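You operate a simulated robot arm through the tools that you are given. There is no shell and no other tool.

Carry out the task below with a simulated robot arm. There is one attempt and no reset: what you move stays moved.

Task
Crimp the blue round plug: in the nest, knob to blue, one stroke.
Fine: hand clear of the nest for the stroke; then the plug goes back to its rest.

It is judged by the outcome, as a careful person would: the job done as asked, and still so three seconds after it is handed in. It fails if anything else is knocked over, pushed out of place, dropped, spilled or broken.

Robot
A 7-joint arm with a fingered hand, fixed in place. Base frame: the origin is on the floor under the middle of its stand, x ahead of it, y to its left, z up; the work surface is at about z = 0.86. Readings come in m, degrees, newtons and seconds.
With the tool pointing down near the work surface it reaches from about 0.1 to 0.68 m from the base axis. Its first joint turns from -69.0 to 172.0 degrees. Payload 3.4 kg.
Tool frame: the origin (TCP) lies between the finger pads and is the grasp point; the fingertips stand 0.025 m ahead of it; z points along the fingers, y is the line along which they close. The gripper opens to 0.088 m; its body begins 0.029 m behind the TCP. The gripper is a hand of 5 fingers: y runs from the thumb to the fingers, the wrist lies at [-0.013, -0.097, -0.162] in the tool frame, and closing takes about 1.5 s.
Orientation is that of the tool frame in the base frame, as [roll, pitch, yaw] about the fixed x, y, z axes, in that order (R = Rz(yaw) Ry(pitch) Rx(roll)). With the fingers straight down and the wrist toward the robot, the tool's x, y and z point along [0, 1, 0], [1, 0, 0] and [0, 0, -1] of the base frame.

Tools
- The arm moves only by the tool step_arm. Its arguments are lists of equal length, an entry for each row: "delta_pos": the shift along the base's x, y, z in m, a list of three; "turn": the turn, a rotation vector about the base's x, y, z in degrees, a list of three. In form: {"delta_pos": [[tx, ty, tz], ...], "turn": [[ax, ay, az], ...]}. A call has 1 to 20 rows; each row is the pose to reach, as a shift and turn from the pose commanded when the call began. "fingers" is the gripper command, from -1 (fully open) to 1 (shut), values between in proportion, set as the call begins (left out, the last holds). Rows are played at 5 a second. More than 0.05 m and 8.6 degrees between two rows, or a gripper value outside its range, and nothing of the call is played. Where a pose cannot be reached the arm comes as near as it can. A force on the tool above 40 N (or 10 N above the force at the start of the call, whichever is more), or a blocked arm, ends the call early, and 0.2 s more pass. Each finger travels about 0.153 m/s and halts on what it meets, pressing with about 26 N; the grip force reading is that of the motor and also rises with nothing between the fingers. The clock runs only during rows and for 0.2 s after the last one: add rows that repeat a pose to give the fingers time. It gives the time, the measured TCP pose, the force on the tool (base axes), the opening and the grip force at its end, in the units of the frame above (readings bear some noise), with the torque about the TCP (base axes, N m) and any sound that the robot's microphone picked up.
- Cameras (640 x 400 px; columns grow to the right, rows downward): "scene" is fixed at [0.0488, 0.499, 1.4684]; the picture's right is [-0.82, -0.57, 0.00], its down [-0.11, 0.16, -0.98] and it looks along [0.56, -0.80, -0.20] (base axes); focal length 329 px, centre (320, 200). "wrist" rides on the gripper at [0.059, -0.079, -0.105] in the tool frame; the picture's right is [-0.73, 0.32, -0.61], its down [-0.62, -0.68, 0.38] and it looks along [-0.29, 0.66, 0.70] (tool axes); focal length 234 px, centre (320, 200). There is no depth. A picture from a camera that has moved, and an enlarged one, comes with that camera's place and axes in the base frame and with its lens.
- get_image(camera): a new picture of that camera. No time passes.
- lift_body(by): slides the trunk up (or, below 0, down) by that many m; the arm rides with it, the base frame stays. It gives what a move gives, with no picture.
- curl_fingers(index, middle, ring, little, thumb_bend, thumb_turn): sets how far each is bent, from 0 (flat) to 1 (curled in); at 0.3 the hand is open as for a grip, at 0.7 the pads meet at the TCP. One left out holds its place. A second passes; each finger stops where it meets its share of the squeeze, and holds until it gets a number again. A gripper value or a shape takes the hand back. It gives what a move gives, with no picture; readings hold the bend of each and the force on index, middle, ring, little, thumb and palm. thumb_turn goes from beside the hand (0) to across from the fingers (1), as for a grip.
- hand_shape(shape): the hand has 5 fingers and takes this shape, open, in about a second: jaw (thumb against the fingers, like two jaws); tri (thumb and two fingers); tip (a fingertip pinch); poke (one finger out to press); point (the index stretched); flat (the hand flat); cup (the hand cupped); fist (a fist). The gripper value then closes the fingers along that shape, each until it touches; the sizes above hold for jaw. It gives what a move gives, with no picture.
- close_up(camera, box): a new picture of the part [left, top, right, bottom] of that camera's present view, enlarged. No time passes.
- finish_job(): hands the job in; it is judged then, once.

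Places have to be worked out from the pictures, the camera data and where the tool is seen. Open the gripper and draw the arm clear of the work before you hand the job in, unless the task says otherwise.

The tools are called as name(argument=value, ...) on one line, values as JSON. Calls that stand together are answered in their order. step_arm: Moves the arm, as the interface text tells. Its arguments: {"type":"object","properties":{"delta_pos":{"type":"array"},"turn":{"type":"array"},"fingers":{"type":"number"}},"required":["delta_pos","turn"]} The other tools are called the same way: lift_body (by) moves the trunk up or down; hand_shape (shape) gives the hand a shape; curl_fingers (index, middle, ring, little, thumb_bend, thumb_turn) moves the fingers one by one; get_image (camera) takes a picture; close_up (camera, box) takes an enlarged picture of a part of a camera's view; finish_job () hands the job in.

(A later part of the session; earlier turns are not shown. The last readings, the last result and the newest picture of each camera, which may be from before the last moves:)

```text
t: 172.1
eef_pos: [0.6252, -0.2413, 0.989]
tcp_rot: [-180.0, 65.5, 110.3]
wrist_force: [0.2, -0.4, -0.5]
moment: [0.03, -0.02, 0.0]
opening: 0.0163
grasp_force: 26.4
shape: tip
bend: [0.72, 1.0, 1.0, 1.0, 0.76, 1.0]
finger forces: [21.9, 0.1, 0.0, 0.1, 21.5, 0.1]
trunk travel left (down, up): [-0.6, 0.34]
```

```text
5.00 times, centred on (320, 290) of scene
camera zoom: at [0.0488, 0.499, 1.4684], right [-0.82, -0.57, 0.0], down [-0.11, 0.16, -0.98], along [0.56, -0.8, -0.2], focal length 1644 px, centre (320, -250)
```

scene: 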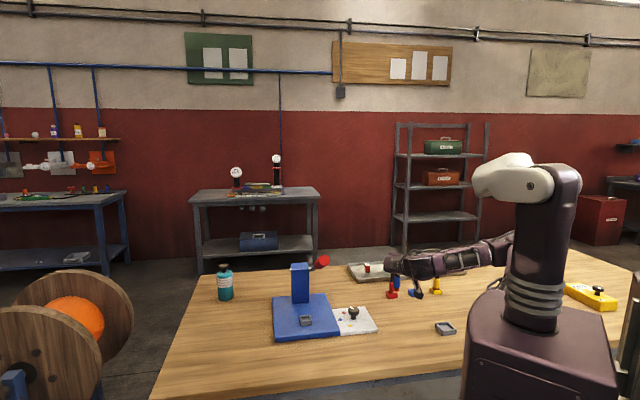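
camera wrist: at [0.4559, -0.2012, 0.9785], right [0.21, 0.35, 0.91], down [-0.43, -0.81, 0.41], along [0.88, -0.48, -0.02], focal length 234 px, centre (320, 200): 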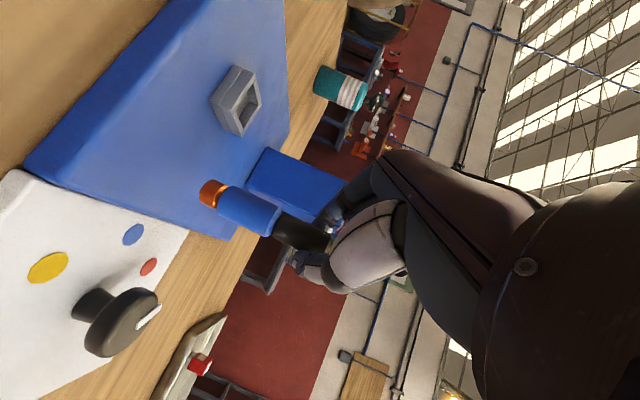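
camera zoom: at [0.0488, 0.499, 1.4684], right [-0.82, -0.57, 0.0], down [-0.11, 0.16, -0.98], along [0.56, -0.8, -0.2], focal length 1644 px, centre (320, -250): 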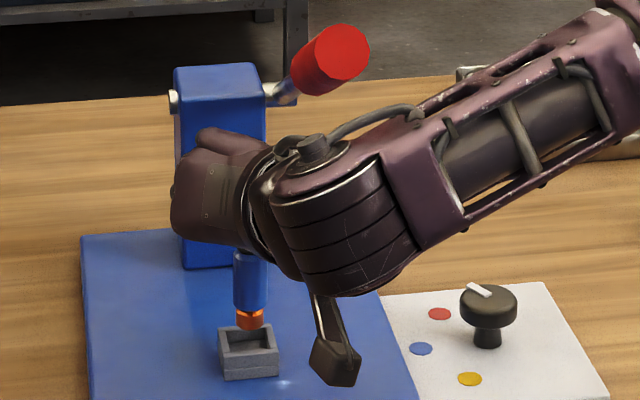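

The plug hangs right over the nest with the hand and camera clear of the lever and knob. I'll lower slowly to just inside the rim and check the force.

step_arm(delta_pos=[[0, 0, -0.004], [0, 0, -0.008], [0, 0, -0.012], [0, 0, -0.015], [0, 0, -0.015]], turn=[[0, 0, 0], [0, 0, 0], [0, 0, 0], [0, 0, 0], [0, 0, 0]])

close_up(camera="wrist", box=[150, 130, 290, 270])

close_up(camera="scene", box=[295, 290, 345, 330])

```text
t: 173.3
eef_pos: [0.6232, -0.2401, 0.9783]
tcp_rot: [179.1, 65.6, 109.6]
wrist_force: [2.7, 1.0, 19.1]
moment: [-0.21, -0.35, 0.02]
opening: 0.0167
grasp_force: 26.1
shape: tip
bend: [0.72, 1.0, 1.0, 1.0, 0.76, 1.0]
finger forces: [24.2, 0.1, 0.0, 0.0, 20.8, 0.1]
trunk travel left (down, up): [-0.6, 0.34]
```

```text
2.86 times, centred on (220, 200) of wrist
camera zoom: at [0.5084, -0.156, 0.9668], right [0.21, 0.35, 0.91], down [-0.43, -0.81, 0.41], along [0.88, -0.48, -0.02], focal length 669 px, centre (606, 200)
```

zoom: 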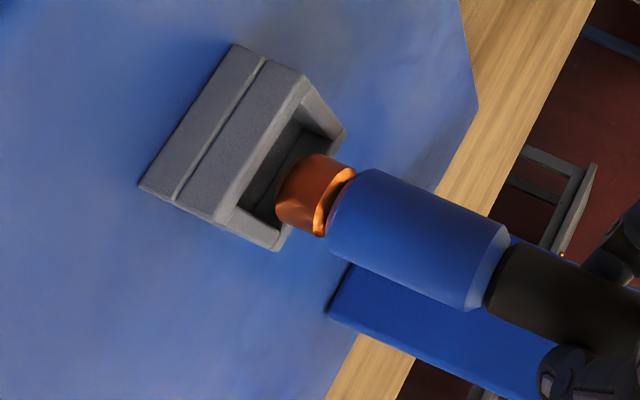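

```text
10.00 times, centred on (320, 310) of scene
camera zoom: at [0.0488, 0.499, 1.4684], right [-0.82, -0.57, 0.0], down [-0.11, 0.16, -0.98], along [0.56, -0.8, -0.2], focal length 3288 px, centre (320, -900)
```

zoom: 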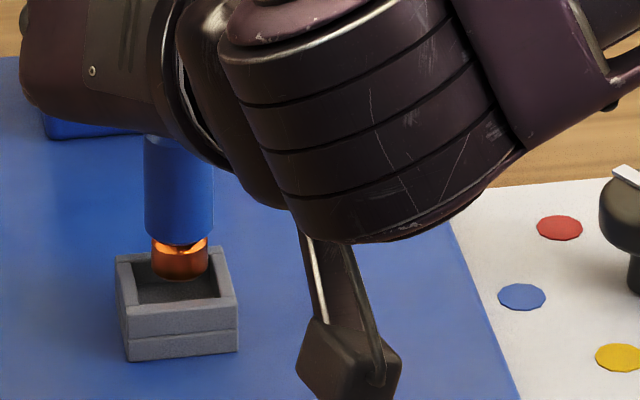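

The foot caught the rear wall of the nest: 19 N, with the contact on the tower side. I'll raise a bit, shift 4.5 mm toward the front, and lower again.

step_arm(delta_pos=[[0, 0, 0.01], [-0.003, 0.0033, 0.011], [-0.003, 0.0033, 0.006], [-0.003, 0.0033, 0.002], [-0.003, 0.0033, 0.0], [-0.003, 0.0033, 0.0]], turn=[[0, 0, 0], [0, 0, 0], [0, 0, 0], [0, 0, 0], [0, 0, 0], [0, 0, 0]])

close_up(camera="wrist", box=[150, 130, 290, 270])

close_up(camera="scene", box=[295, 290, 345, 330])

```text
t: 174.7
eef_pos: [0.6211, -0.2361, 0.9774]
tcp_rot: [179.1, 65.7, 109.4]
wrist_force: [4.8, 2.7, 17.9]
moment: [-0.21, -0.36, 0.12]
opening: 0.0175
grasp_force: 26.1
shape: tip
bend: [0.72, 1.0, 1.0, 1.0, 0.77, 1.0]
finger forces: [23.3, 0.1, 0.0, 0.0, 19.6, 0.0]
trunk travel left (down, up): [-0.6, 0.34]
```

```text
2.86 times, centred on (220, 200) of wrist
camera zoom: at [0.5054, -0.1526, 0.9659], right [0.21, 0.35, 0.91], down [-0.43, -0.81, 0.41], along [0.88, -0.48, -0.02], focal length 669 px, centre (606, 200)
```

zoom: 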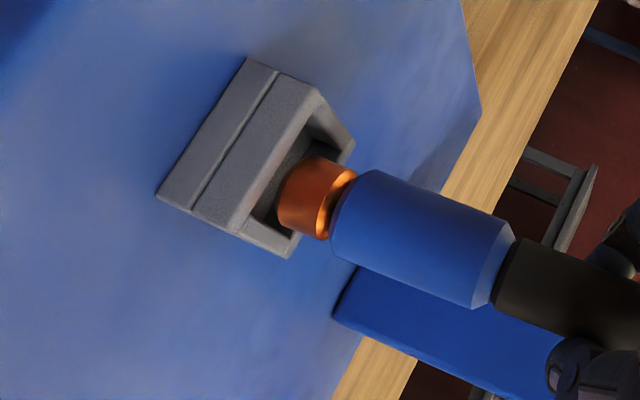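

```text
10.00 times, centred on (320, 310) of scene
camera zoom: at [0.0488, 0.499, 1.4684], right [-0.82, -0.57, 0.0], down [-0.11, 0.16, -0.98], along [0.56, -0.8, -0.2], focal length 3288 px, centre (320, -900)
```

zoom: 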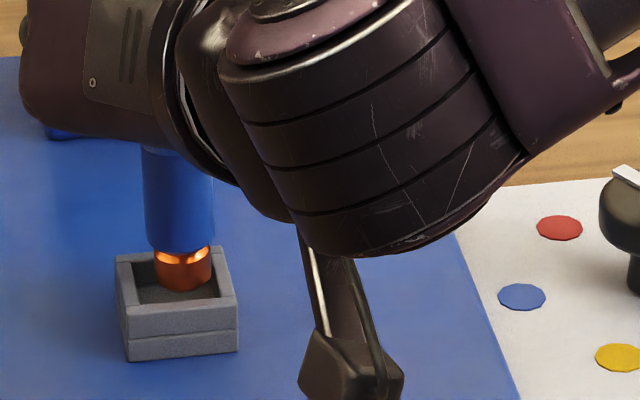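

Now the push is sideways toward the left, so the foot is on the right-hand wall, which matches the scene view. I'll raise, shift 3 mm left and 1 mm back, and lower again.

step_arm(delta_pos=[[0, 0, 0.01], [0.0029, 0.0013, 0.011], [0.0029, 0.0013, 0.006], [0.0029, 0.0013, 0.002], [0.0029, 0.0013, 0.0], [0.0029, 0.0013, 0.0]], turn=[[0, 0, 0], [0, 0, 0], [0, 0, 0], [0, 0, 0], [0, 0, 0], [0, 0, 0]])

close_up(camera="wrist", box=[150, 130, 290, 270])

close_up(camera="scene", box=[295, 290, 345, 330])

```text
t: 176.1
eef_pos: [0.6238, -0.2356, 0.9787]
tcp_rot: [179.3, 65.7, 109.7]
wrist_force: [-0.2, 2.0, 17.2]
moment: [-0.16, -0.36, 0.02]
opening: 0.0176
grasp_force: 26.0
shape: tip
bend: [0.72, 1.0, 1.0, 1.0, 0.77, 1.0]
finger forces: [22.6, 0.0, 0.0, 0.1, 20.7, 0.0]
trunk travel left (down, up): [-0.6, 0.34]
```

```text
2.86 times, centred on (220, 200) of wrist
camera zoom: at [0.5076, -0.1517, 0.9663], right [0.21, 0.35, 0.91], down [-0.43, -0.81, 0.41], along [0.88, -0.48, -0.02], focal length 669 px, centre (606, 200)
```

zoom: 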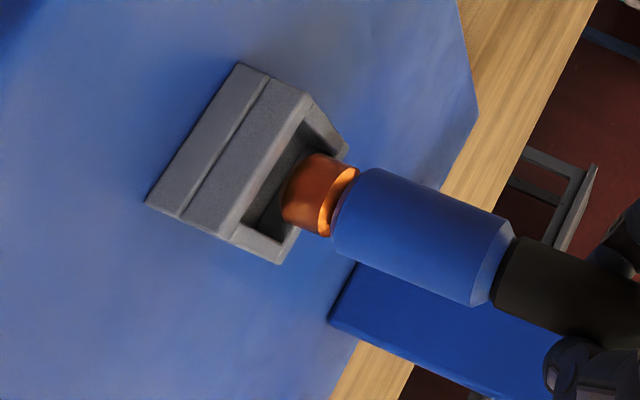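

```text
10.00 times, centred on (320, 310) of scene
camera zoom: at [0.0488, 0.499, 1.4684], right [-0.82, -0.57, 0.0], down [-0.11, 0.16, -0.98], along [0.56, -0.8, -0.2], focal length 3288 px, centre (320, -900)
```

zoom: 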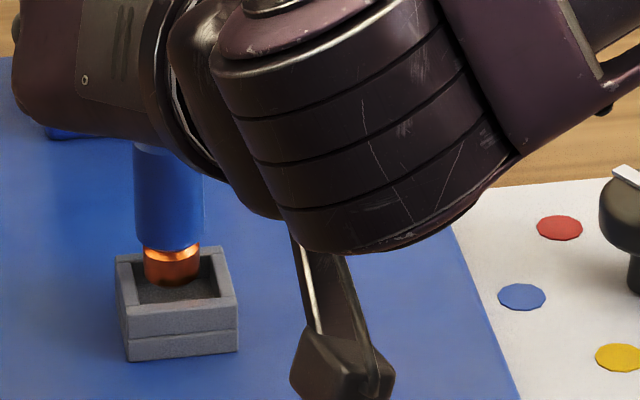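

The contact is again on the tower side and the left-right position is now about right. I'll raise, shift 4 mm farther toward the front, and try once more.

step_arm(delta_pos=[[0, 0, 0.01], [-0.0036, 0.0022, 0.011], [-0.0036, 0.0022, 0.006], [-0.0036, 0.0022, 0.002], [-0.0036, 0.0022, 0.0], [-0.0036, 0.0022, 0.0]], turn=[[0, 0, 0], [0, 0, 0], [0, 0, 0], [0, 0, 0], [0, 0, 0], [0, 0, 0]])

close_up(camera="wrist", box=[150, 130, 290, 270])

close_up(camera="scene", box=[295, 290, 345, 330])

```text
t: 177.5
eef_pos: [0.6203, -0.2349, 0.9769]
tcp_rot: [179.0, 65.7, 109.3]
wrist_force: [3.1, -3.2, 18.3]
moment: [-0.25, -0.38, -0.05]
opening: 0.0175
grasp_force: 25.8
shape: tip
bend: [0.72, 1.0, 1.0, 1.0, 0.77, 1.0]
finger forces: [24.9, 0.0, 0.0, 0.1, 20.5, 0.0]
trunk travel left (down, up): [-0.6, 0.34]
```

```text
2.86 times, centred on (220, 200) of wrist
camera zoom: at [0.5048, -0.1507, 0.966], right [0.21, 0.35, 0.91], down [-0.43, -0.81, 0.41], along [0.88, -0.48, -0.02], focal length 669 px, centre (606, 200)
```

zoom: 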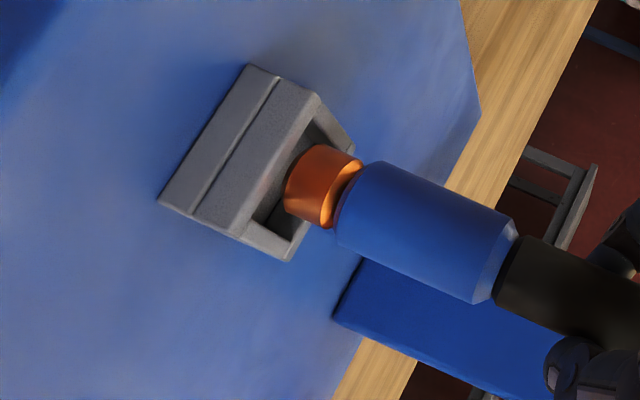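

```text
10.00 times, centred on (320, 310) of scene
camera zoom: at [0.0488, 0.499, 1.4684], right [-0.82, -0.57, 0.0], down [-0.11, 0.16, -0.98], along [0.56, -0.8, -0.2], focal length 3288 px, centre (320, -900)
```

zoom: 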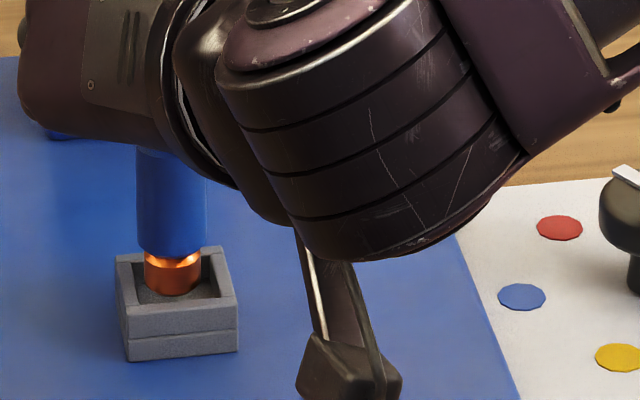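

The push is now toward the tower, so the foot is just over the front wall. The seat lies between these two tries, so I'll raise, come back 2 mm, and lower.

step_arm(delta_pos=[[0, 0, 0.008], [0.0013, -0.0015, 0.009], [0.0013, -0.0015, 0.004], [0.0013, -0.0015, 0.0], [0.0013, -0.0015, -0.003], [0.0013, -0.0015, -0.003]], turn=[[0, 0, 0], [0, 0, 0], [0, 0, 0], [0, 0, 0], [0, 0, 0], [0, 0, 0]])

close_up(camera="wrist", box=[150, 130, 290, 270])

close_up(camera="scene", box=[295, 290, 345, 330])

```text
t: 178.9
eef_pos: [0.6196, -0.2368, 0.9745]
tcp_rot: [179.0, 65.6, 109.2]
wrist_force: [4.5, -4.1, 21.3]
moment: [-0.23, -0.41, -0.04]
opening: 0.0175
grasp_force: 25.9
shape: tip
bend: [0.72, 1.0, 1.0, 1.0, 0.78, 1.0]
finger forces: [25.2, 0.0, 0.1, 0.0, 19.5, 0.0]
trunk travel left (down, up): [-0.6, 0.34]
```

```text
2.86 times, centred on (220, 200) of wrist
camera zoom: at [0.506, -0.1523, 0.963], right [0.21, 0.35, 0.91], down [-0.43, -0.81, 0.41], along [0.88, -0.48, -0.02], focal length 669 px, centre (606, 200)
```

zoom: 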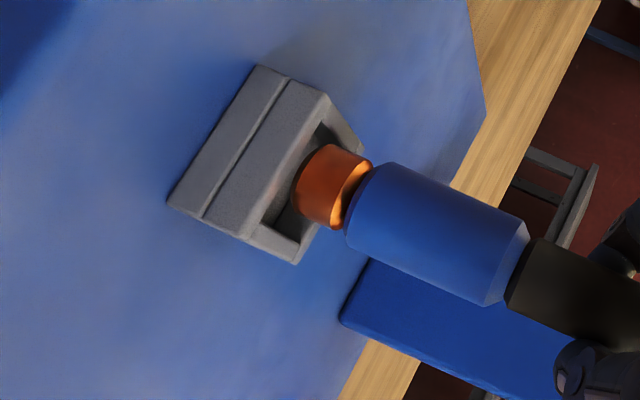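

```text
10.00 times, centred on (320, 310) of scene
camera zoom: at [0.0488, 0.499, 1.4684], right [-0.82, -0.57, 0.0], down [-0.11, 0.16, -0.98], along [0.56, -0.8, -0.2], focal length 3288 px, centre (320, -900)
```

zoom: 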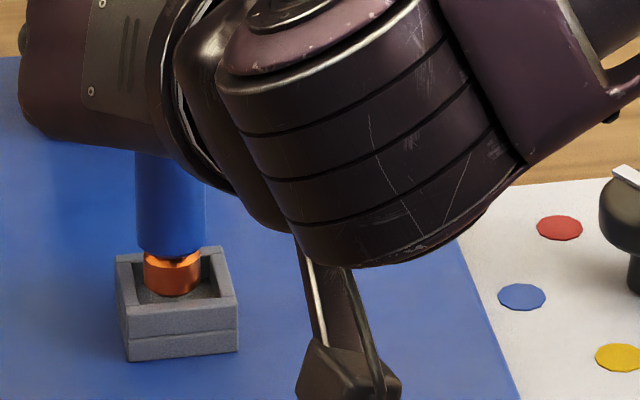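

It's still on the front wall, and these presses are nudging the plug in the pinch. I'll raise clear and lighten the pinch so the plug re-hangs plumb before trying again.

step_arm(delta_pos=[[0, 0, 0.006], [0, 0, 0.012], [0, 0, 0.014], [0, 0, 0.014]], turn=[[0, 0, 0], [0, 0, 0], [0, 0, 0], [0, 0, 0]])

step_arm(delta_pos=[[0, 0, 0], [0, 0, 0], [0, 0, 0], [0, 0, 0], [0, 0, 0]], turn=[[0, 0, 0], [0, 0, 0], [0, 0, 0], [0, 0, 0], [0, 0, 0]], fingers=0.66)

close_up(camera="wrist", box=[150, 130, 290, 270])

close_up(camera="scene", box=[295, 280, 345, 330])

```text
t: 179.9
eef_pos: [0.6213, -0.2368, 0.984]
tcp_rot: [-180.0, 65.4, 110.4]
wrist_force: [-0.7, -0.2, -0.6]
moment: [0.03, 0.04, 0.01]
opening: 0.0173
grasp_force: 25.5
shape: tip
bend: [0.72, 1.0, 1.0, 1.0, 0.78, 1.0]
finger forces: [21.8, 0.0, 0.1, 0.0, 20.5, 0.0]
trunk travel left (down, up): [-0.6, 0.34]
```

```text
t: 181.1
eef_pos: [0.6221, -0.236, 0.984]
tcp_rot: [179.9, 65.4, 110.2]
wrist_force: [0.2, -0.6, 0.4]
moment: [0.02, -0.01, -0.01]
opening: 0.0174
grasp_force: 26.4
shape: tip
bend: [0.72, 1.0, 1.0, 1.0, 0.78, 1.0]
finger forces: [21.9, 0.0, 0.0, 0.0, 20.5, 0.0]
trunk travel left (down, up): [-0.6, 0.34]
```

```text
2.86 times, centred on (220, 200) of wrist
camera zoom: at [0.5071, -0.1526, 0.9741], right [0.21, 0.35, 0.91], down [-0.43, -0.81, 0.41], along [0.88, -0.48, -0.02], focal length 669 px, centre (606, 200)
```

zoom: 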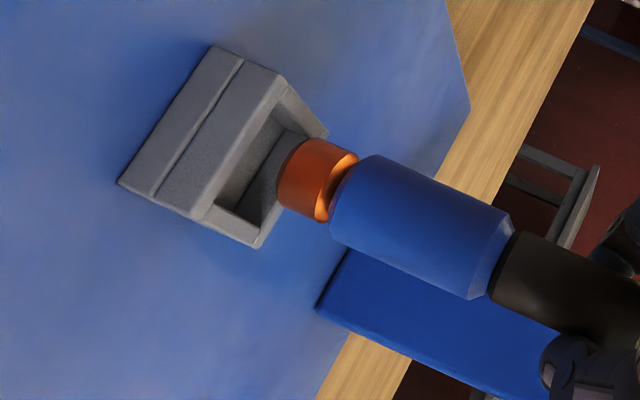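

```text
8.00 times, centred on (320, 305) of scene
camera zoom: at [0.0488, 0.499, 1.4684], right [-0.82, -0.57, 0.0], down [-0.11, 0.16, -0.98], along [0.56, -0.8, -0.2], focal length 2631 px, centre (320, -640)
```

zoom: 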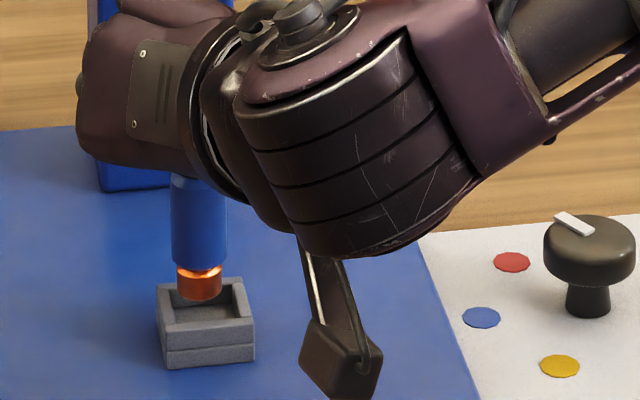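

The contact width has changed slightly, so the light-hold point has too. I'll step the command down to find it.

step_arm(delta_pos=[[0, 0, 0], [0, 0, 0]], turn=[[0, 0, 0], [0, 0, 0]], fingers=0.635)

step_arm(delta_pos=[[0, 0, 0], [0, 0, 0]], turn=[[0, 0, 0], [0, 0, 0]], fingers=0.62)

close_up(camera="scene", box=[295, 280, 345, 330])

```text
t: 181.7
eef_pos: [0.6227, -0.2369, 0.9845]
tcp_rot: [179.9, 65.5, 110.1]
wrist_force: [0.0, 0.4, -1.0]
moment: [0.02, -0.01, 0.0]
opening: 0.0176
grasp_force: 26.3
shape: tip
bend: [0.72, 1.0, 1.0, 1.0, 0.78, 1.0]
finger forces: [21.7, 0.0, 0.0, 0.1, 20.5, 0.1]
trunk travel left (down, up): [-0.6, 0.34]
```

```text
t: 182.3
eef_pos: [0.6212, -0.237, 0.9854]
tcp_rot: [179.6, 65.5, 110.1]
wrist_force: [0.6, -0.2, -1.0]
moment: [-0.02, 0.0, -0.01]
opening: 0.0169
grasp_force: 0.1
shape: tip
bend: [0.72, 0.98, 0.99, 0.99, 0.74, 1.0]
finger forces: [0.1, 0.1, 0.0, 0.1, 0.0, 0.0]
trunk travel left (down, up): [-0.6, 0.34]
```

```text
8.00 times, centred on (320, 305) of scene
camera zoom: at [0.0488, 0.499, 1.4684], right [-0.82, -0.57, 0.0], down [-0.11, 0.16, -0.98], along [0.56, -0.8, -0.2], focal length 2631 px, centre (320, -640)
```

zoom: 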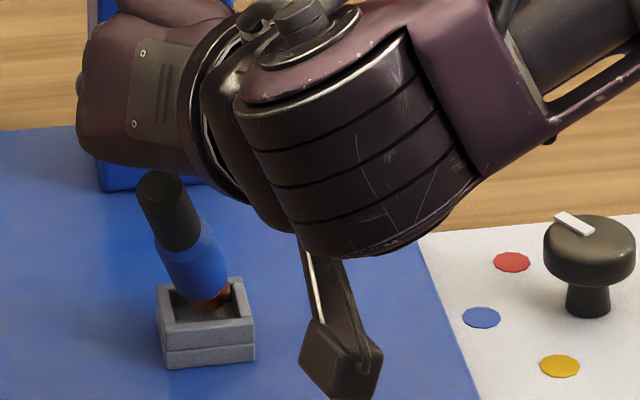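

The pinch let go and the plug has dropped into the nest, tilting to one side. I'll check the wrist view before letting any time pass.

close_up(camera="wrist", box=[130, 110, 350, 300])

close_up(camera="scene", box=[300, 295, 335, 330])

```text
2.11 times, centred on (240, 205) of wrist
camera zoom: at [0.507, -0.1525, 0.9743], right [0.21, 0.35, 0.91], down [-0.43, -0.81, 0.41], along [0.88, -0.48, -0.02], focal length 493 px, centre (488, 190)
```

zoom: 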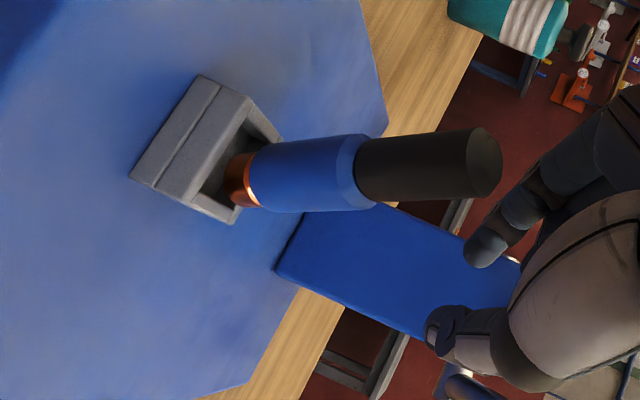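

```text
11.43 times, centred on (318, 312) of scene
camera zoom: at [0.0488, 0.499, 1.4684], right [-0.82, -0.57, 0.0], down [-0.11, 0.16, -0.98], along [0.56, -0.8, -0.2], focal length 3758 px, centre (349, -1086)
```

zoom: 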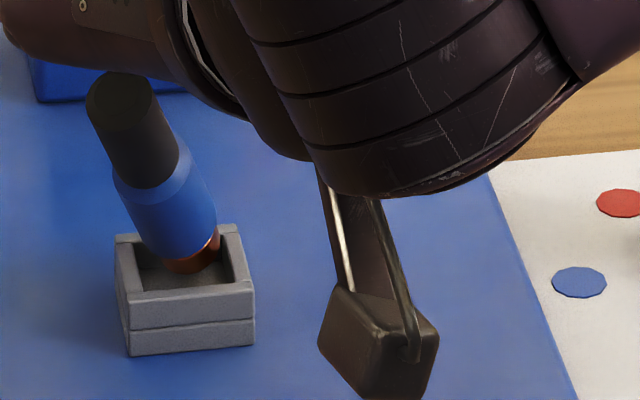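

The plug is toppling away from the lever side, onto the press's base plate; there's nothing I can do in time to catch it safely. I'll hold the hand still so I don't knock it, and see where it settles.

step_arm(delta_pos=[[0, 0, 0], [0, 0, 0]], turn=[[0, 0, 0], [0, 0, 0]])

close_up(camera="scene", box=[260, 250, 380, 350])

get_image(camera="wrist")

```text
t: 182.9
eef_pos: [0.6231, -0.2366, 0.9853]
tcp_rot: [179.7, 65.4, 110.1]
wrist_force: [0.3, 0.4, 0.8]
moment: [-0.01, 0.0, 0.0]
opening: 0.0167
grasp_force: 0.0
shape: tip
bend: [0.72, 0.98, 0.99, 0.99, 0.74, 1.0]
finger forces: [0.0, 0.0, 0.0, 0.1, 0.1, 0.0]
trunk travel left (down, up): [-0.6, 0.34]
```

```text
4.00 times, centred on (320, 300) of scene
camera zoom: at [0.0488, 0.499, 1.4684], right [-0.82, -0.57, 0.0], down [-0.11, 0.16, -0.98], along [0.56, -0.8, -0.2], focal length 1315 px, centre (320, -200)
```

zoom: 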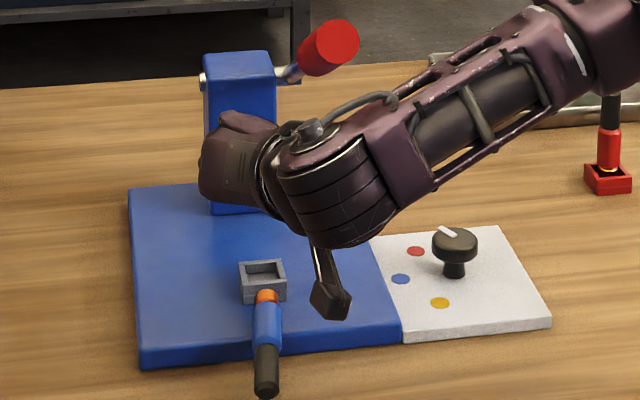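

```text
taken
camera wrist: at [0.507, -0.1525, 0.9742], right [0.21, 0.35, 0.91], down [-0.43, -0.81, 0.41], along [0.88, -0.48, -0.02], focal length 234 px, centre (320, 200)
```

wrist: 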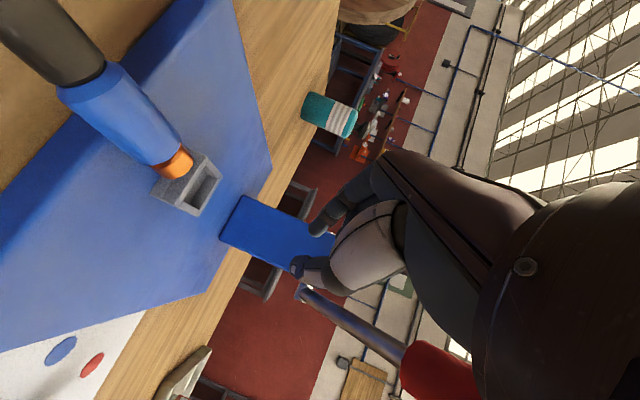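

The plug has come down toward the front: copper end against the nest, black end over the plate's front edge. I'll zoom in to see whether it's at rest.

close_up(camera="scene", box=[280, 300, 350, 360])

close_up(camera="wrist", box=[0, 0, 240, 220])

```text
6.67 times, centred on (315, 330) of scene
camera zoom: at [0.0488, 0.499, 1.4684], right [-0.82, -0.57, 0.0], down [-0.11, 0.16, -0.98], along [0.56, -0.8, -0.2], focal length 2192 px, centre (353, -667)
```

zoom: 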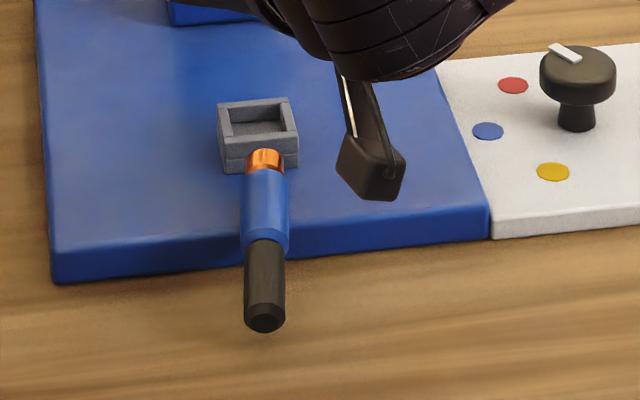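

```text
1.82 times, centred on (120, 110) of wrist
camera zoom: at [0.507, -0.1525, 0.9742], right [0.21, 0.35, 0.91], down [-0.43, -0.81, 0.41], along [0.88, -0.48, -0.02], focal length 426 px, centre (684, 364)
```

zoom: 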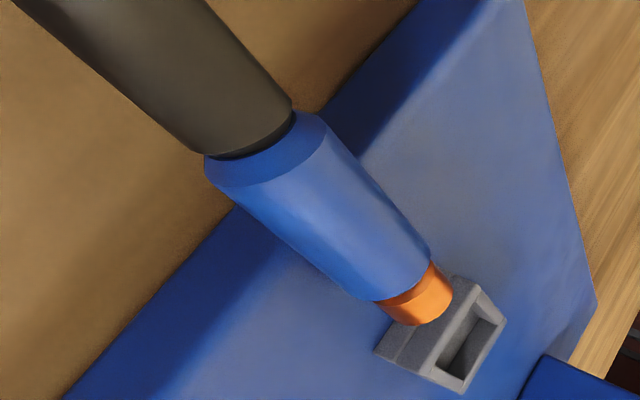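

I'll let a moment pass to see whether it's stable there.

step_arm(delta_pos=[[0, 0, 0], [0, 0, 0]], turn=[[0, 0, 0], [0, 0, 0]])

close_up(camera="scene", box=[280, 300, 350, 360])

```text
t: 183.5
eef_pos: [0.622, -0.2354, 0.9841]
tcp_rot: [179.5, 65.6, 109.9]
wrist_force: [-0.2, -0.7, 0.6]
moment: [0.0, 0.01, 0.04]
opening: 0.017
grasp_force: 0.0
shape: tip
bend: [0.72, 0.98, 0.99, 0.99, 0.74, 1.0]
finger forces: [0.1, 0.0, 0.0, 0.0, 0.0, 0.0]
trunk travel left (down, up): [-0.6, 0.34]
```

```text
6.67 times, centred on (315, 330) of scene
camera zoom: at [0.0488, 0.499, 1.4684], right [-0.82, -0.57, 0.0], down [-0.11, 0.16, -0.98], along [0.56, -0.8, -0.2], focal length 2192 px, centre (353, -667)
```

zoom: 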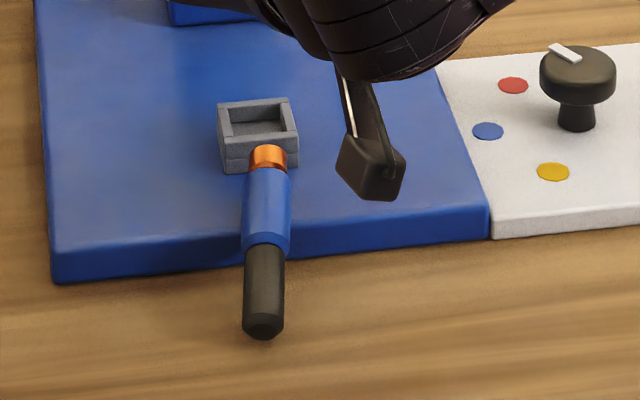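

It's slowly tipping over the plate's front edge. I'll wait a little more for it to settle against the table.

step_arm(delta_pos=[[0, 0, 0], [0, 0, 0], [0, 0, 0], [0, 0, 0]], turn=[[0, 0, 0], [0, 0, 0], [0, 0, 0], [0, 0, 0]])

close_up(camera="scene", box=[260, 290, 360, 375])

close_up(camera="wrist", box=[0, 0, 240, 220])

```text
t: 184.5
eef_pos: [0.6217, -0.2365, 0.9847]
tcp_rot: [179.7, 65.5, 110.0]
wrist_force: [-0.4, -0.2, -0.2]
moment: [-0.02, 0.02, -0.04]
opening: 0.0169
grasp_force: 0.1
shape: tip
bend: [0.72, 0.98, 0.99, 0.99, 0.74, 1.0]
finger forces: [0.0, 0.0, 0.0, 0.0, 0.1, 0.0]
trunk travel left (down, up): [-0.6, 0.34]
```

```text
4.71 times, centred on (310, 332) of scene
camera zoom: at [0.0488, 0.499, 1.4684], right [-0.82, -0.57, 0.0], down [-0.11, 0.16, -0.98], along [0.56, -0.8, -0.2], focal length 1547 px, centre (367, -424)
```

zoom: 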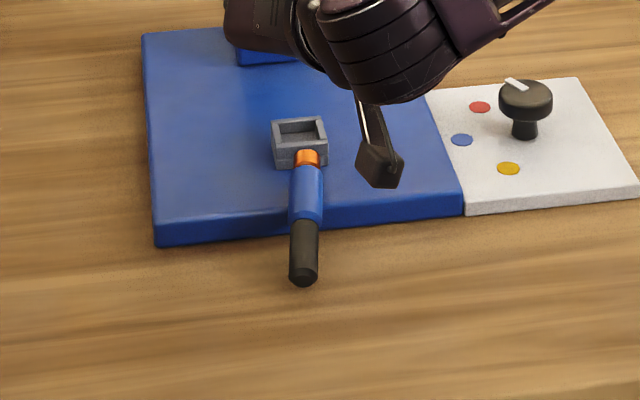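

```text
1.82 times, centred on (120, 110) of wrist
camera zoom: at [0.507, -0.1526, 0.9742], right [0.21, 0.35, 0.91], down [-0.43, -0.81, 0.41], along [0.88, -0.48, -0.02], focal length 426 px, centre (684, 364)
```

zoom: 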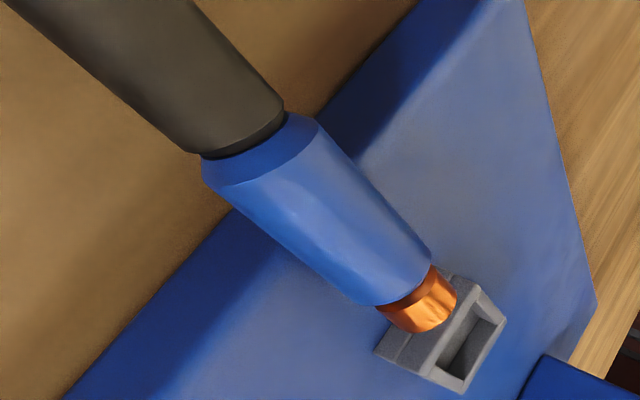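

It has settled: black end on the table in front of the plate, body leaning on the plate's edge, copper end up near the nest. That's close to where I need it. I'll test whether the hand can back straight out toward the front at this orientation.

step_arm(delta_pos=[[-0.011, 0.012, 0.003], [-0.022, 0.025, 0.006], [-0.033, 0.037, 0.01], [-0.033, 0.037, 0.01]], turn=[[0, 0, 0], [0, 0, 0], [0, 0, 0], [0, 0, 0]], fingers=-0.2)

close_up(camera="scene", box=[250, 240, 390, 370])

get_image(camera="wrist")

```text
t: 185.5
eef_pos: [0.5893, -0.2003, 0.995]
tcp_rot: [180.0, 65.5, 110.2]
wrist_force: [0.0, -0.5, 0.0]
moment: [0.0, 0.03, -0.01]
opening: 0.0524
grasp_force: 0.1
shape: tip
bend: [0.31, 0.98, 0.99, 0.99, 0.65, 1.0]
finger forces: [0.0, 0.0, 0.0, 0.0, 0.1, 0.0]
trunk travel left (down, up): [-0.6, 0.34]
```

```text
3.08 times, centred on (320, 305) of scene
camera zoom: at [0.0488, 0.499, 1.4684], right [-0.82, -0.57, 0.0], down [-0.11, 0.16, -0.98], along [0.56, -0.8, -0.2], focal length 1012 px, centre (320, -123)
```

zoom: 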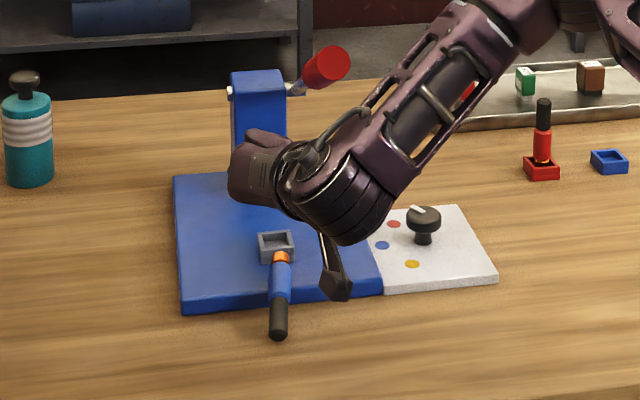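

```text
taken
camera wrist: at [0.4741, -0.1158, 0.9844], right [0.21, 0.35, 0.91], down [-0.43, -0.81, 0.41], along [0.88, -0.48, -0.02], focal length 234 px, centre (320, 200)
```

wrist: 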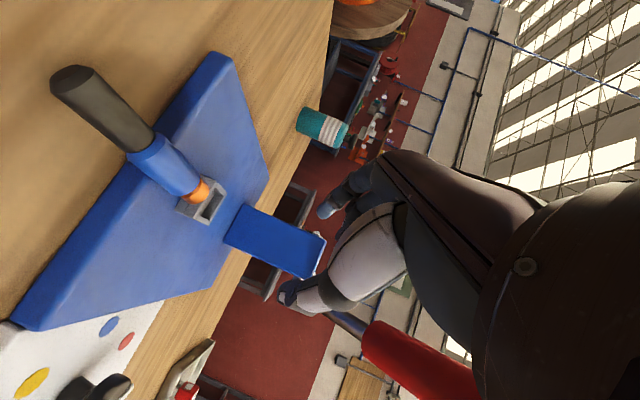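

Backing out works. The plug leans at about 38° with its black end on the table near (0.555, -0.157). I'll back out a bit more, ease the hand to a 45° pitch in line with the plug, and open the pinch wide.

step_arm(delta_pos=[[-0.015, 0.021, 0.009], [-0.029, 0.043, 0.018], [-0.044, 0.0645, 0.026], [-0.044, 0.0645, 0.026]], turn=[[6.2, 2.9, 3.23], [12.39, 5.81, 6.47], [18.59, 8.71, 9.7], [18.59, 8.71, 9.7]], fingers=-1)

close_up(camera="scene", box=[250, 240, 390, 370])

get_image(camera="wrist")

```text
t: 186.5
eef_pos: [0.5453, -0.133, 1.0211]
tcp_rot: [179.7, 44.9, 119.8]
wrist_force: [0.7, -0.8, -0.1]
moment: [0.0, -0.01, -0.03]
opening: 0.0879
grasp_force: 0.0
shape: tip
bend: [0.3, 0.98, 0.99, 0.99, 0.3, 0.98]
finger forces: [0.0, 0.0, 0.0, 0.1, 0.0, 0.0]
trunk travel left (down, up): [-0.6, 0.34]
```

```text
3.08 times, centred on (320, 305) of scene
camera zoom: at [0.0488, 0.499, 1.4684], right [-0.82, -0.57, 0.0], down [-0.11, 0.16, -0.98], along [0.56, -0.8, -0.2], focal length 1012 px, centre (320, -123)
```

zoom: 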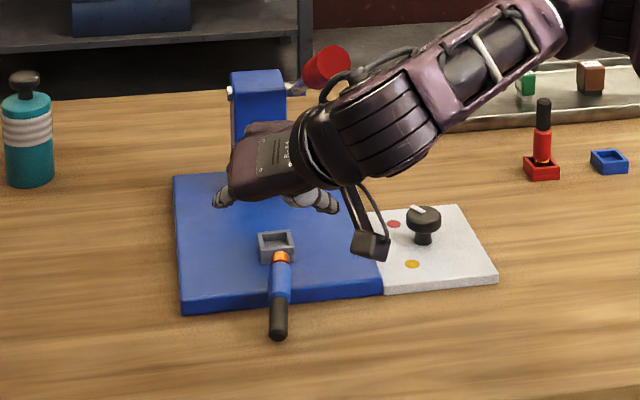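

```text
taken
camera wrist: at [0.419, -0.0749, 1.0534], right [0.32, 0.09, 0.94], down [-0.23, -0.96, 0.17], along [0.92, -0.27, -0.29], focal length 234 px, centre (320, 200)
```

wrist: 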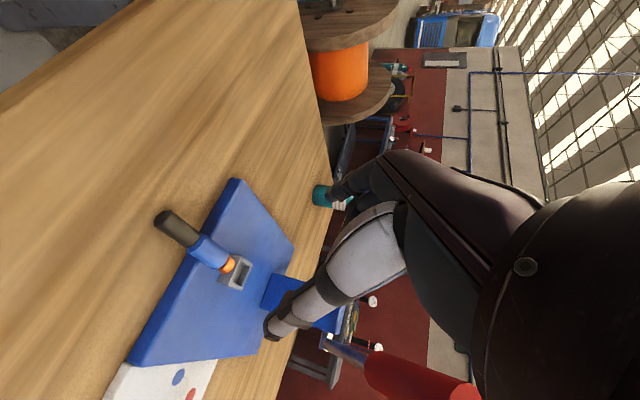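

The hand is in place at a 45° pitch. I'll take tight close-ups from both cameras to pin down the leaning plug's line.

close_up(camera="wrist", box=[130, 190, 260, 300])

close_up(camera="scene", box=[285, 310, 335, 355])

```text
3.64 times, centred on (195, 245) of wrist
camera zoom: at [0.419, -0.0749, 1.0534], right [0.32, 0.09, 0.94], down [-0.23, -0.96, 0.17], along [0.92, -0.27, -0.29], focal length 852 px, centre (774, 36)
```

zoom: 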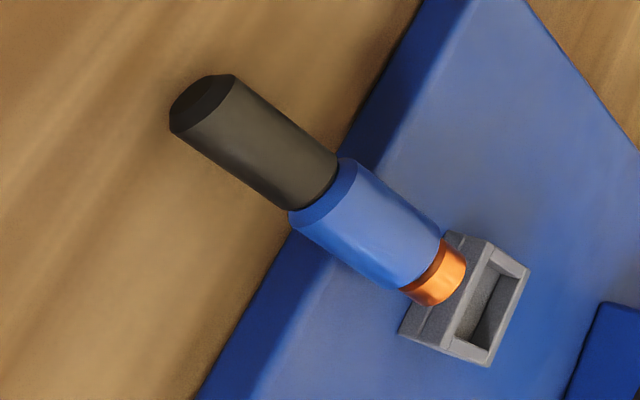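

```text
8.89 times, centred on (310, 332) of scene
camera zoom: at [0.0488, 0.499, 1.4684], right [-0.82, -0.57, 0.0], down [-0.11, 0.16, -0.98], along [0.56, -0.8, -0.2], focal length 2923 px, centre (409, -978)
```

zoom: 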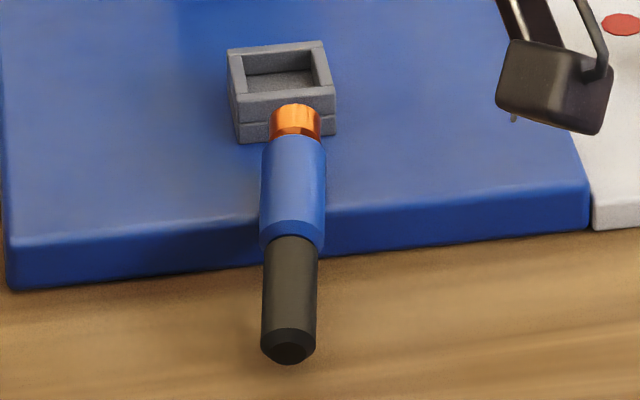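

The plug is nearly level: its body rests on the plate near the edge and the black part sticks out over the table at z≈0.89. That's easy to pinch, so I'll descend with the pinch open around the black part.

step_arm(delta_pos=[[0.001, -0.004, -0.03], [0.002, -0.009, -0.06], [0.003, -0.014, -0.09], [0.0043, -0.0171, -0.11], [0.0043, -0.0171, -0.116], [0.0043, -0.0171, -0.116]], turn=[[0, 0, 0], [0, 0, 0], [0, 0, 0], [0, 0, 0], [0, 0, 0], [0, 0, 0]])

close_up(camera="scene", box=[260, 280, 360, 370])

close_up(camera="wrist", box=[150, 140, 400, 360])

```text
t: 187.9
eef_pos: [0.5498, -0.153, 0.9049]
tcp_rot: [179.8, 45.0, 119.9]
wrist_force: [0.1, 0.3, 0.3]
moment: [0.02, -0.02, -0.04]
opening: 0.0882
grasp_force: 0.1
shape: tip
bend: [0.3, 0.98, 0.99, 0.99, 0.3, 0.98]
finger forces: [0.1, 0.0, 0.1, 0.1, 0.0, 0.0]
trunk travel left (down, up): [-0.6, 0.34]
```

```text
4.44 times, centred on (310, 325) of scene
camera zoom: at [0.0488, 0.499, 1.4684], right [-0.82, -0.57, 0.0], down [-0.11, 0.16, -0.98], along [0.56, -0.8, -0.2], focal length 1462 px, centre (364, -356)
```

zoom: 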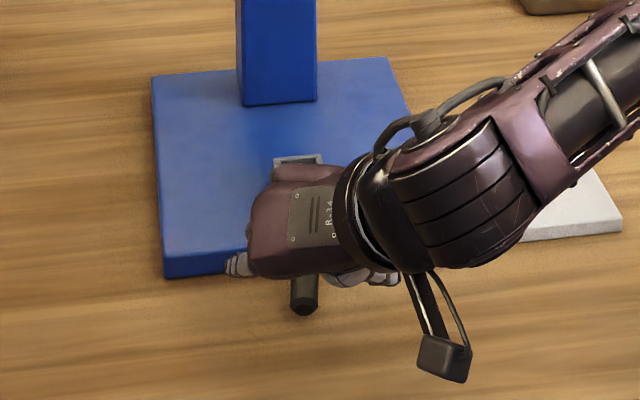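

```text
1.82 times, centred on (275, 250) of wrist
camera zoom: at [0.4239, -0.0922, 0.9366], right [0.32, 0.09, 0.94], down [-0.23, -0.96, 0.17], along [0.92, -0.27, -0.29], focal length 426 px, centre (402, 109)
```

zoom: 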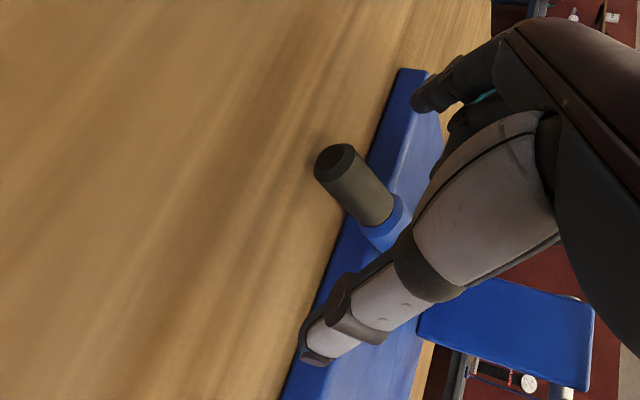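

The black part is about 1 cm beyond the fingertip pads. I'll advance 1 cm along the finger direction and then close gently.

step_arm(delta_pos=[[0.0018, -0.003, -0.0035], [0.0035, -0.0061, -0.0071], [0.0035, -0.0061, -0.0071]], turn=[[0, 0, 0], [0, 0, 0], [0, 0, 0]])

step_arm(delta_pos=[[0, 0, 0], [0, 0, 0], [0, 0, 0], [0, 0, 0], [0, 0, 0]], turn=[[0, 0, 0], [0, 0, 0], [0, 0, 0], [0, 0, 0], [0, 0, 0]], fingers=0.4)

close_up(camera="wrist", box=[150, 140, 400, 360])

```text
t: 188.7
eef_pos: [0.5524, -0.1597, 0.8978]
tcp_rot: [179.9, 45.0, 119.9]
wrist_force: [0.3, 0.1, 0.5]
moment: [0.0, -0.01, 0.0]
opening: 0.0876
grasp_force: 0.0
shape: tip
bend: [0.3, 0.98, 0.99, 0.99, 0.3, 0.98]
finger forces: [0.0, 0.0, 0.0, 0.1, 0.1, 0.1]
trunk travel left (down, up): [-0.6, 0.34]
```

```text
t: 189.9
eef_pos: [0.5531, -0.1574, 0.898]
tcp_rot: [179.9, 45.0, 119.9]
wrist_force: [0.1, 0.1, 0.5]
moment: [-0.01, -0.02, 0.0]
opening: 0.027
grasp_force: 0.0
shape: tip
bend: [0.73, 0.98, 0.99, 0.99, 0.74, 1.0]
finger forces: [0.2, 0.0, 0.0, 0.0, 0.0, 0.0]
trunk travel left (down, up): [-0.6, 0.34]
```

```text
1.82 times, centred on (275, 250) of wrist
camera zoom: at [0.4272, -0.0985, 0.9298], right [0.32, 0.09, 0.94], down [-0.23, -0.96, 0.17], along [0.92, -0.27, -0.29], focal length 426 px, centre (402, 109)
```

zoom: 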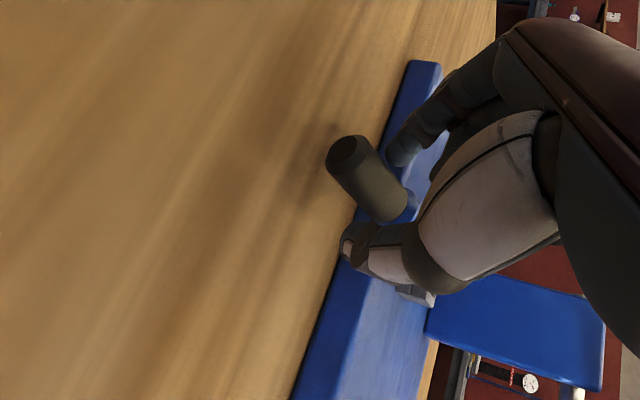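

The black part is right between the fingertips. I'll close fully.

step_arm(delta_pos=[[0, 0, 0], [0, 0, 0], [0, 0, 0], [0, 0, 0], [0, 0, 0], [0, 0, 0]], turn=[[0, 0, 0], [0, 0, 0], [0, 0, 0], [0, 0, 0], [0, 0, 0], [0, 0, 0]], fingers=1)

close_up(camera="wrist", box=[150, 140, 400, 360])

close_up(camera="scene", box=[260, 280, 360, 370])

```text
t: 191.3
eef_pos: [0.5528, -0.1579, 0.8971]
tcp_rot: [179.9, 45.0, 120.0]
wrist_force: [-0.5, -0.1, 0.3]
moment: [0.0, 0.01, 0.01]
opening: 0.0059
grasp_force: 26.2
shape: tip
bend: [0.74, 1.0, 1.0, 1.0, 0.81, 1.0]
finger forces: [0.1, 0.1, 0.0, 0.0, 0.0, 0.1]
trunk travel left (down, up): [-0.6, 0.34]
```

```text
1.82 times, centred on (275, 250) of wrist
camera zoom: at [0.4272, -0.0985, 0.9298], right [0.32, 0.09, 0.94], down [-0.23, -0.96, 0.17], along [0.92, -0.27, -0.29], focal length 426 px, centre (402, 109)
```

zoom: 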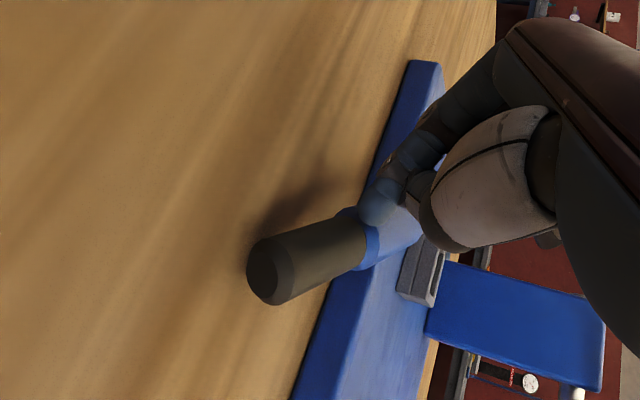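

```text
4.44 times, centred on (310, 325) of scene
camera zoom: at [0.0488, 0.499, 1.4684], right [-0.82, -0.57, 0.0], down [-0.11, 0.16, -0.98], along [0.56, -0.8, -0.2], focal length 1462 px, centre (364, -356)
```

zoom: 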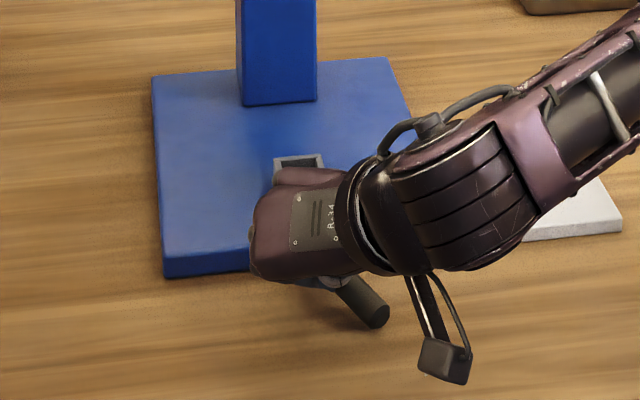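

The plug slipped past the thumb and turned. I'll open, raise the hand a little and see how it lies now.

step_arm(delta_pos=[[0, 0, 0], [0, 0, 0], [0, 0, 0]], turn=[[0, 0, 0], [0, 0, 0], [0, 0, 0]], fingers=-1)

step_arm(delta_pos=[[-0.004, 0.008, 0.02], [-0.008, 0.016, 0.05], [-0.012, 0.024, 0.08], [-0.012, 0.024, 0.1], [-0.012, 0.024, 0.1]], turn=[[0, 0, 0], [0, 0, 0], [0, 0, 0], [0, 0, 0], [0, 0, 0]])

close_up(camera="wrist", box=[100, 150, 300, 320])

close_up(camera="scene", box=[270, 300, 350, 370])

```text
t: 192.1
eef_pos: [0.5533, -0.1582, 0.8984]
tcp_rot: [179.9, 44.9, 119.9]
wrist_force: [0.6, 0.4, -0.3]
moment: [-0.03, -0.02, -0.01]
opening: 0.088
grasp_force: 0.0
shape: tip
bend: [0.3, 0.98, 0.99, 0.99, 0.3, 0.98]
finger forces: [0.0, 0.1, 0.0, 0.0, 0.1, 0.0]
trunk travel left (down, up): [-0.6, 0.34]
```

```text
t: 193.3
eef_pos: [0.5419, -0.1338, 0.9982]
tcp_rot: [179.9, 45.1, 119.9]
wrist_force: [0.6, 0.3, -0.1]
moment: [0.04, 0.01, 0.02]
opening: 0.0875
grasp_force: 0.1
shape: tip
bend: [0.3, 0.98, 0.99, 0.99, 0.3, 0.98]
finger forces: [0.0, 0.0, 0.0, 0.1, 0.1, 0.0]
trunk travel left (down, up): [-0.6, 0.34]
```

```text
2.35 times, centred on (200, 235) of wrist
camera zoom: at [0.4154, -0.0745, 1.0301], right [0.32, 0.09, 0.94], down [-0.23, -0.96, 0.17], along [0.92, -0.27, -0.29], focal length 551 px, centre (602, 118)
```

zoom: 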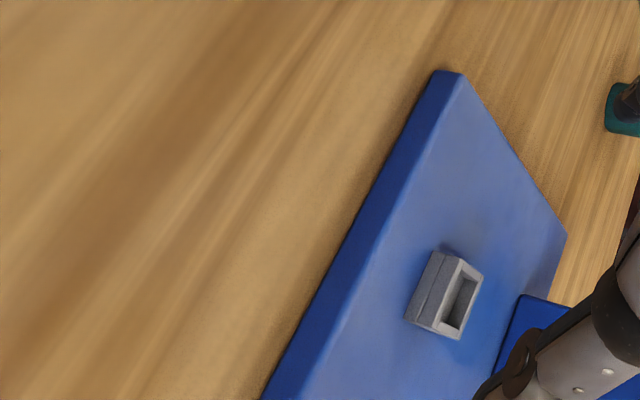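

```text
5.71 times, centred on (310, 335) of scene
camera zoom: at [0.0488, 0.499, 1.4684], right [-0.82, -0.57, 0.0], down [-0.11, 0.16, -0.98], along [0.56, -0.8, -0.2], focal length 1879 px, centre (377, -571)
```

zoom: 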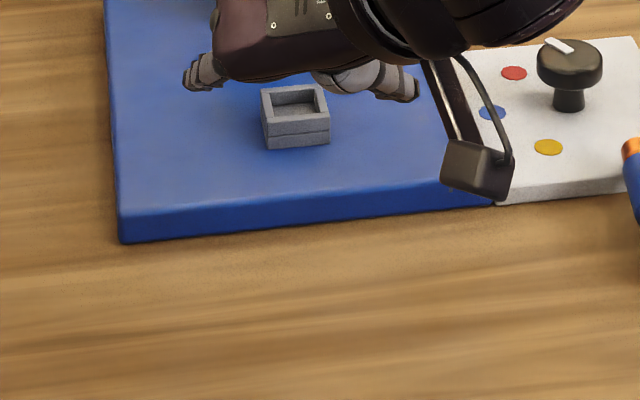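

The plug rolled off to the right along the front of the panel. I'll find it in the full view.

get_image(camera="scene")

close_up(camera="scene", box=[330, 290, 450, 380])

```text
taken
```

scene: 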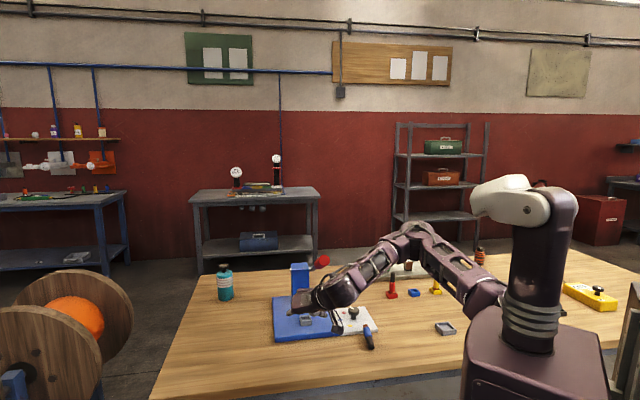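

```text
4.44 times, centred on (390, 335) of scene
camera zoom: at [0.0488, 0.499, 1.4684], right [-0.82, -0.57, 0.0], down [-0.11, 0.16, -0.98], along [0.56, -0.8, -0.2], focal length 1462 px, centre (9, -400)
```

zoom: 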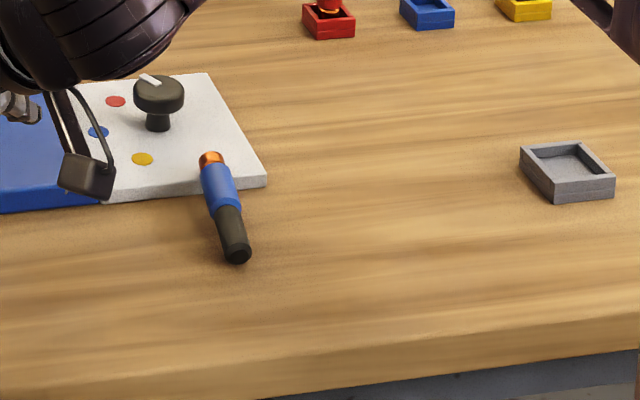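

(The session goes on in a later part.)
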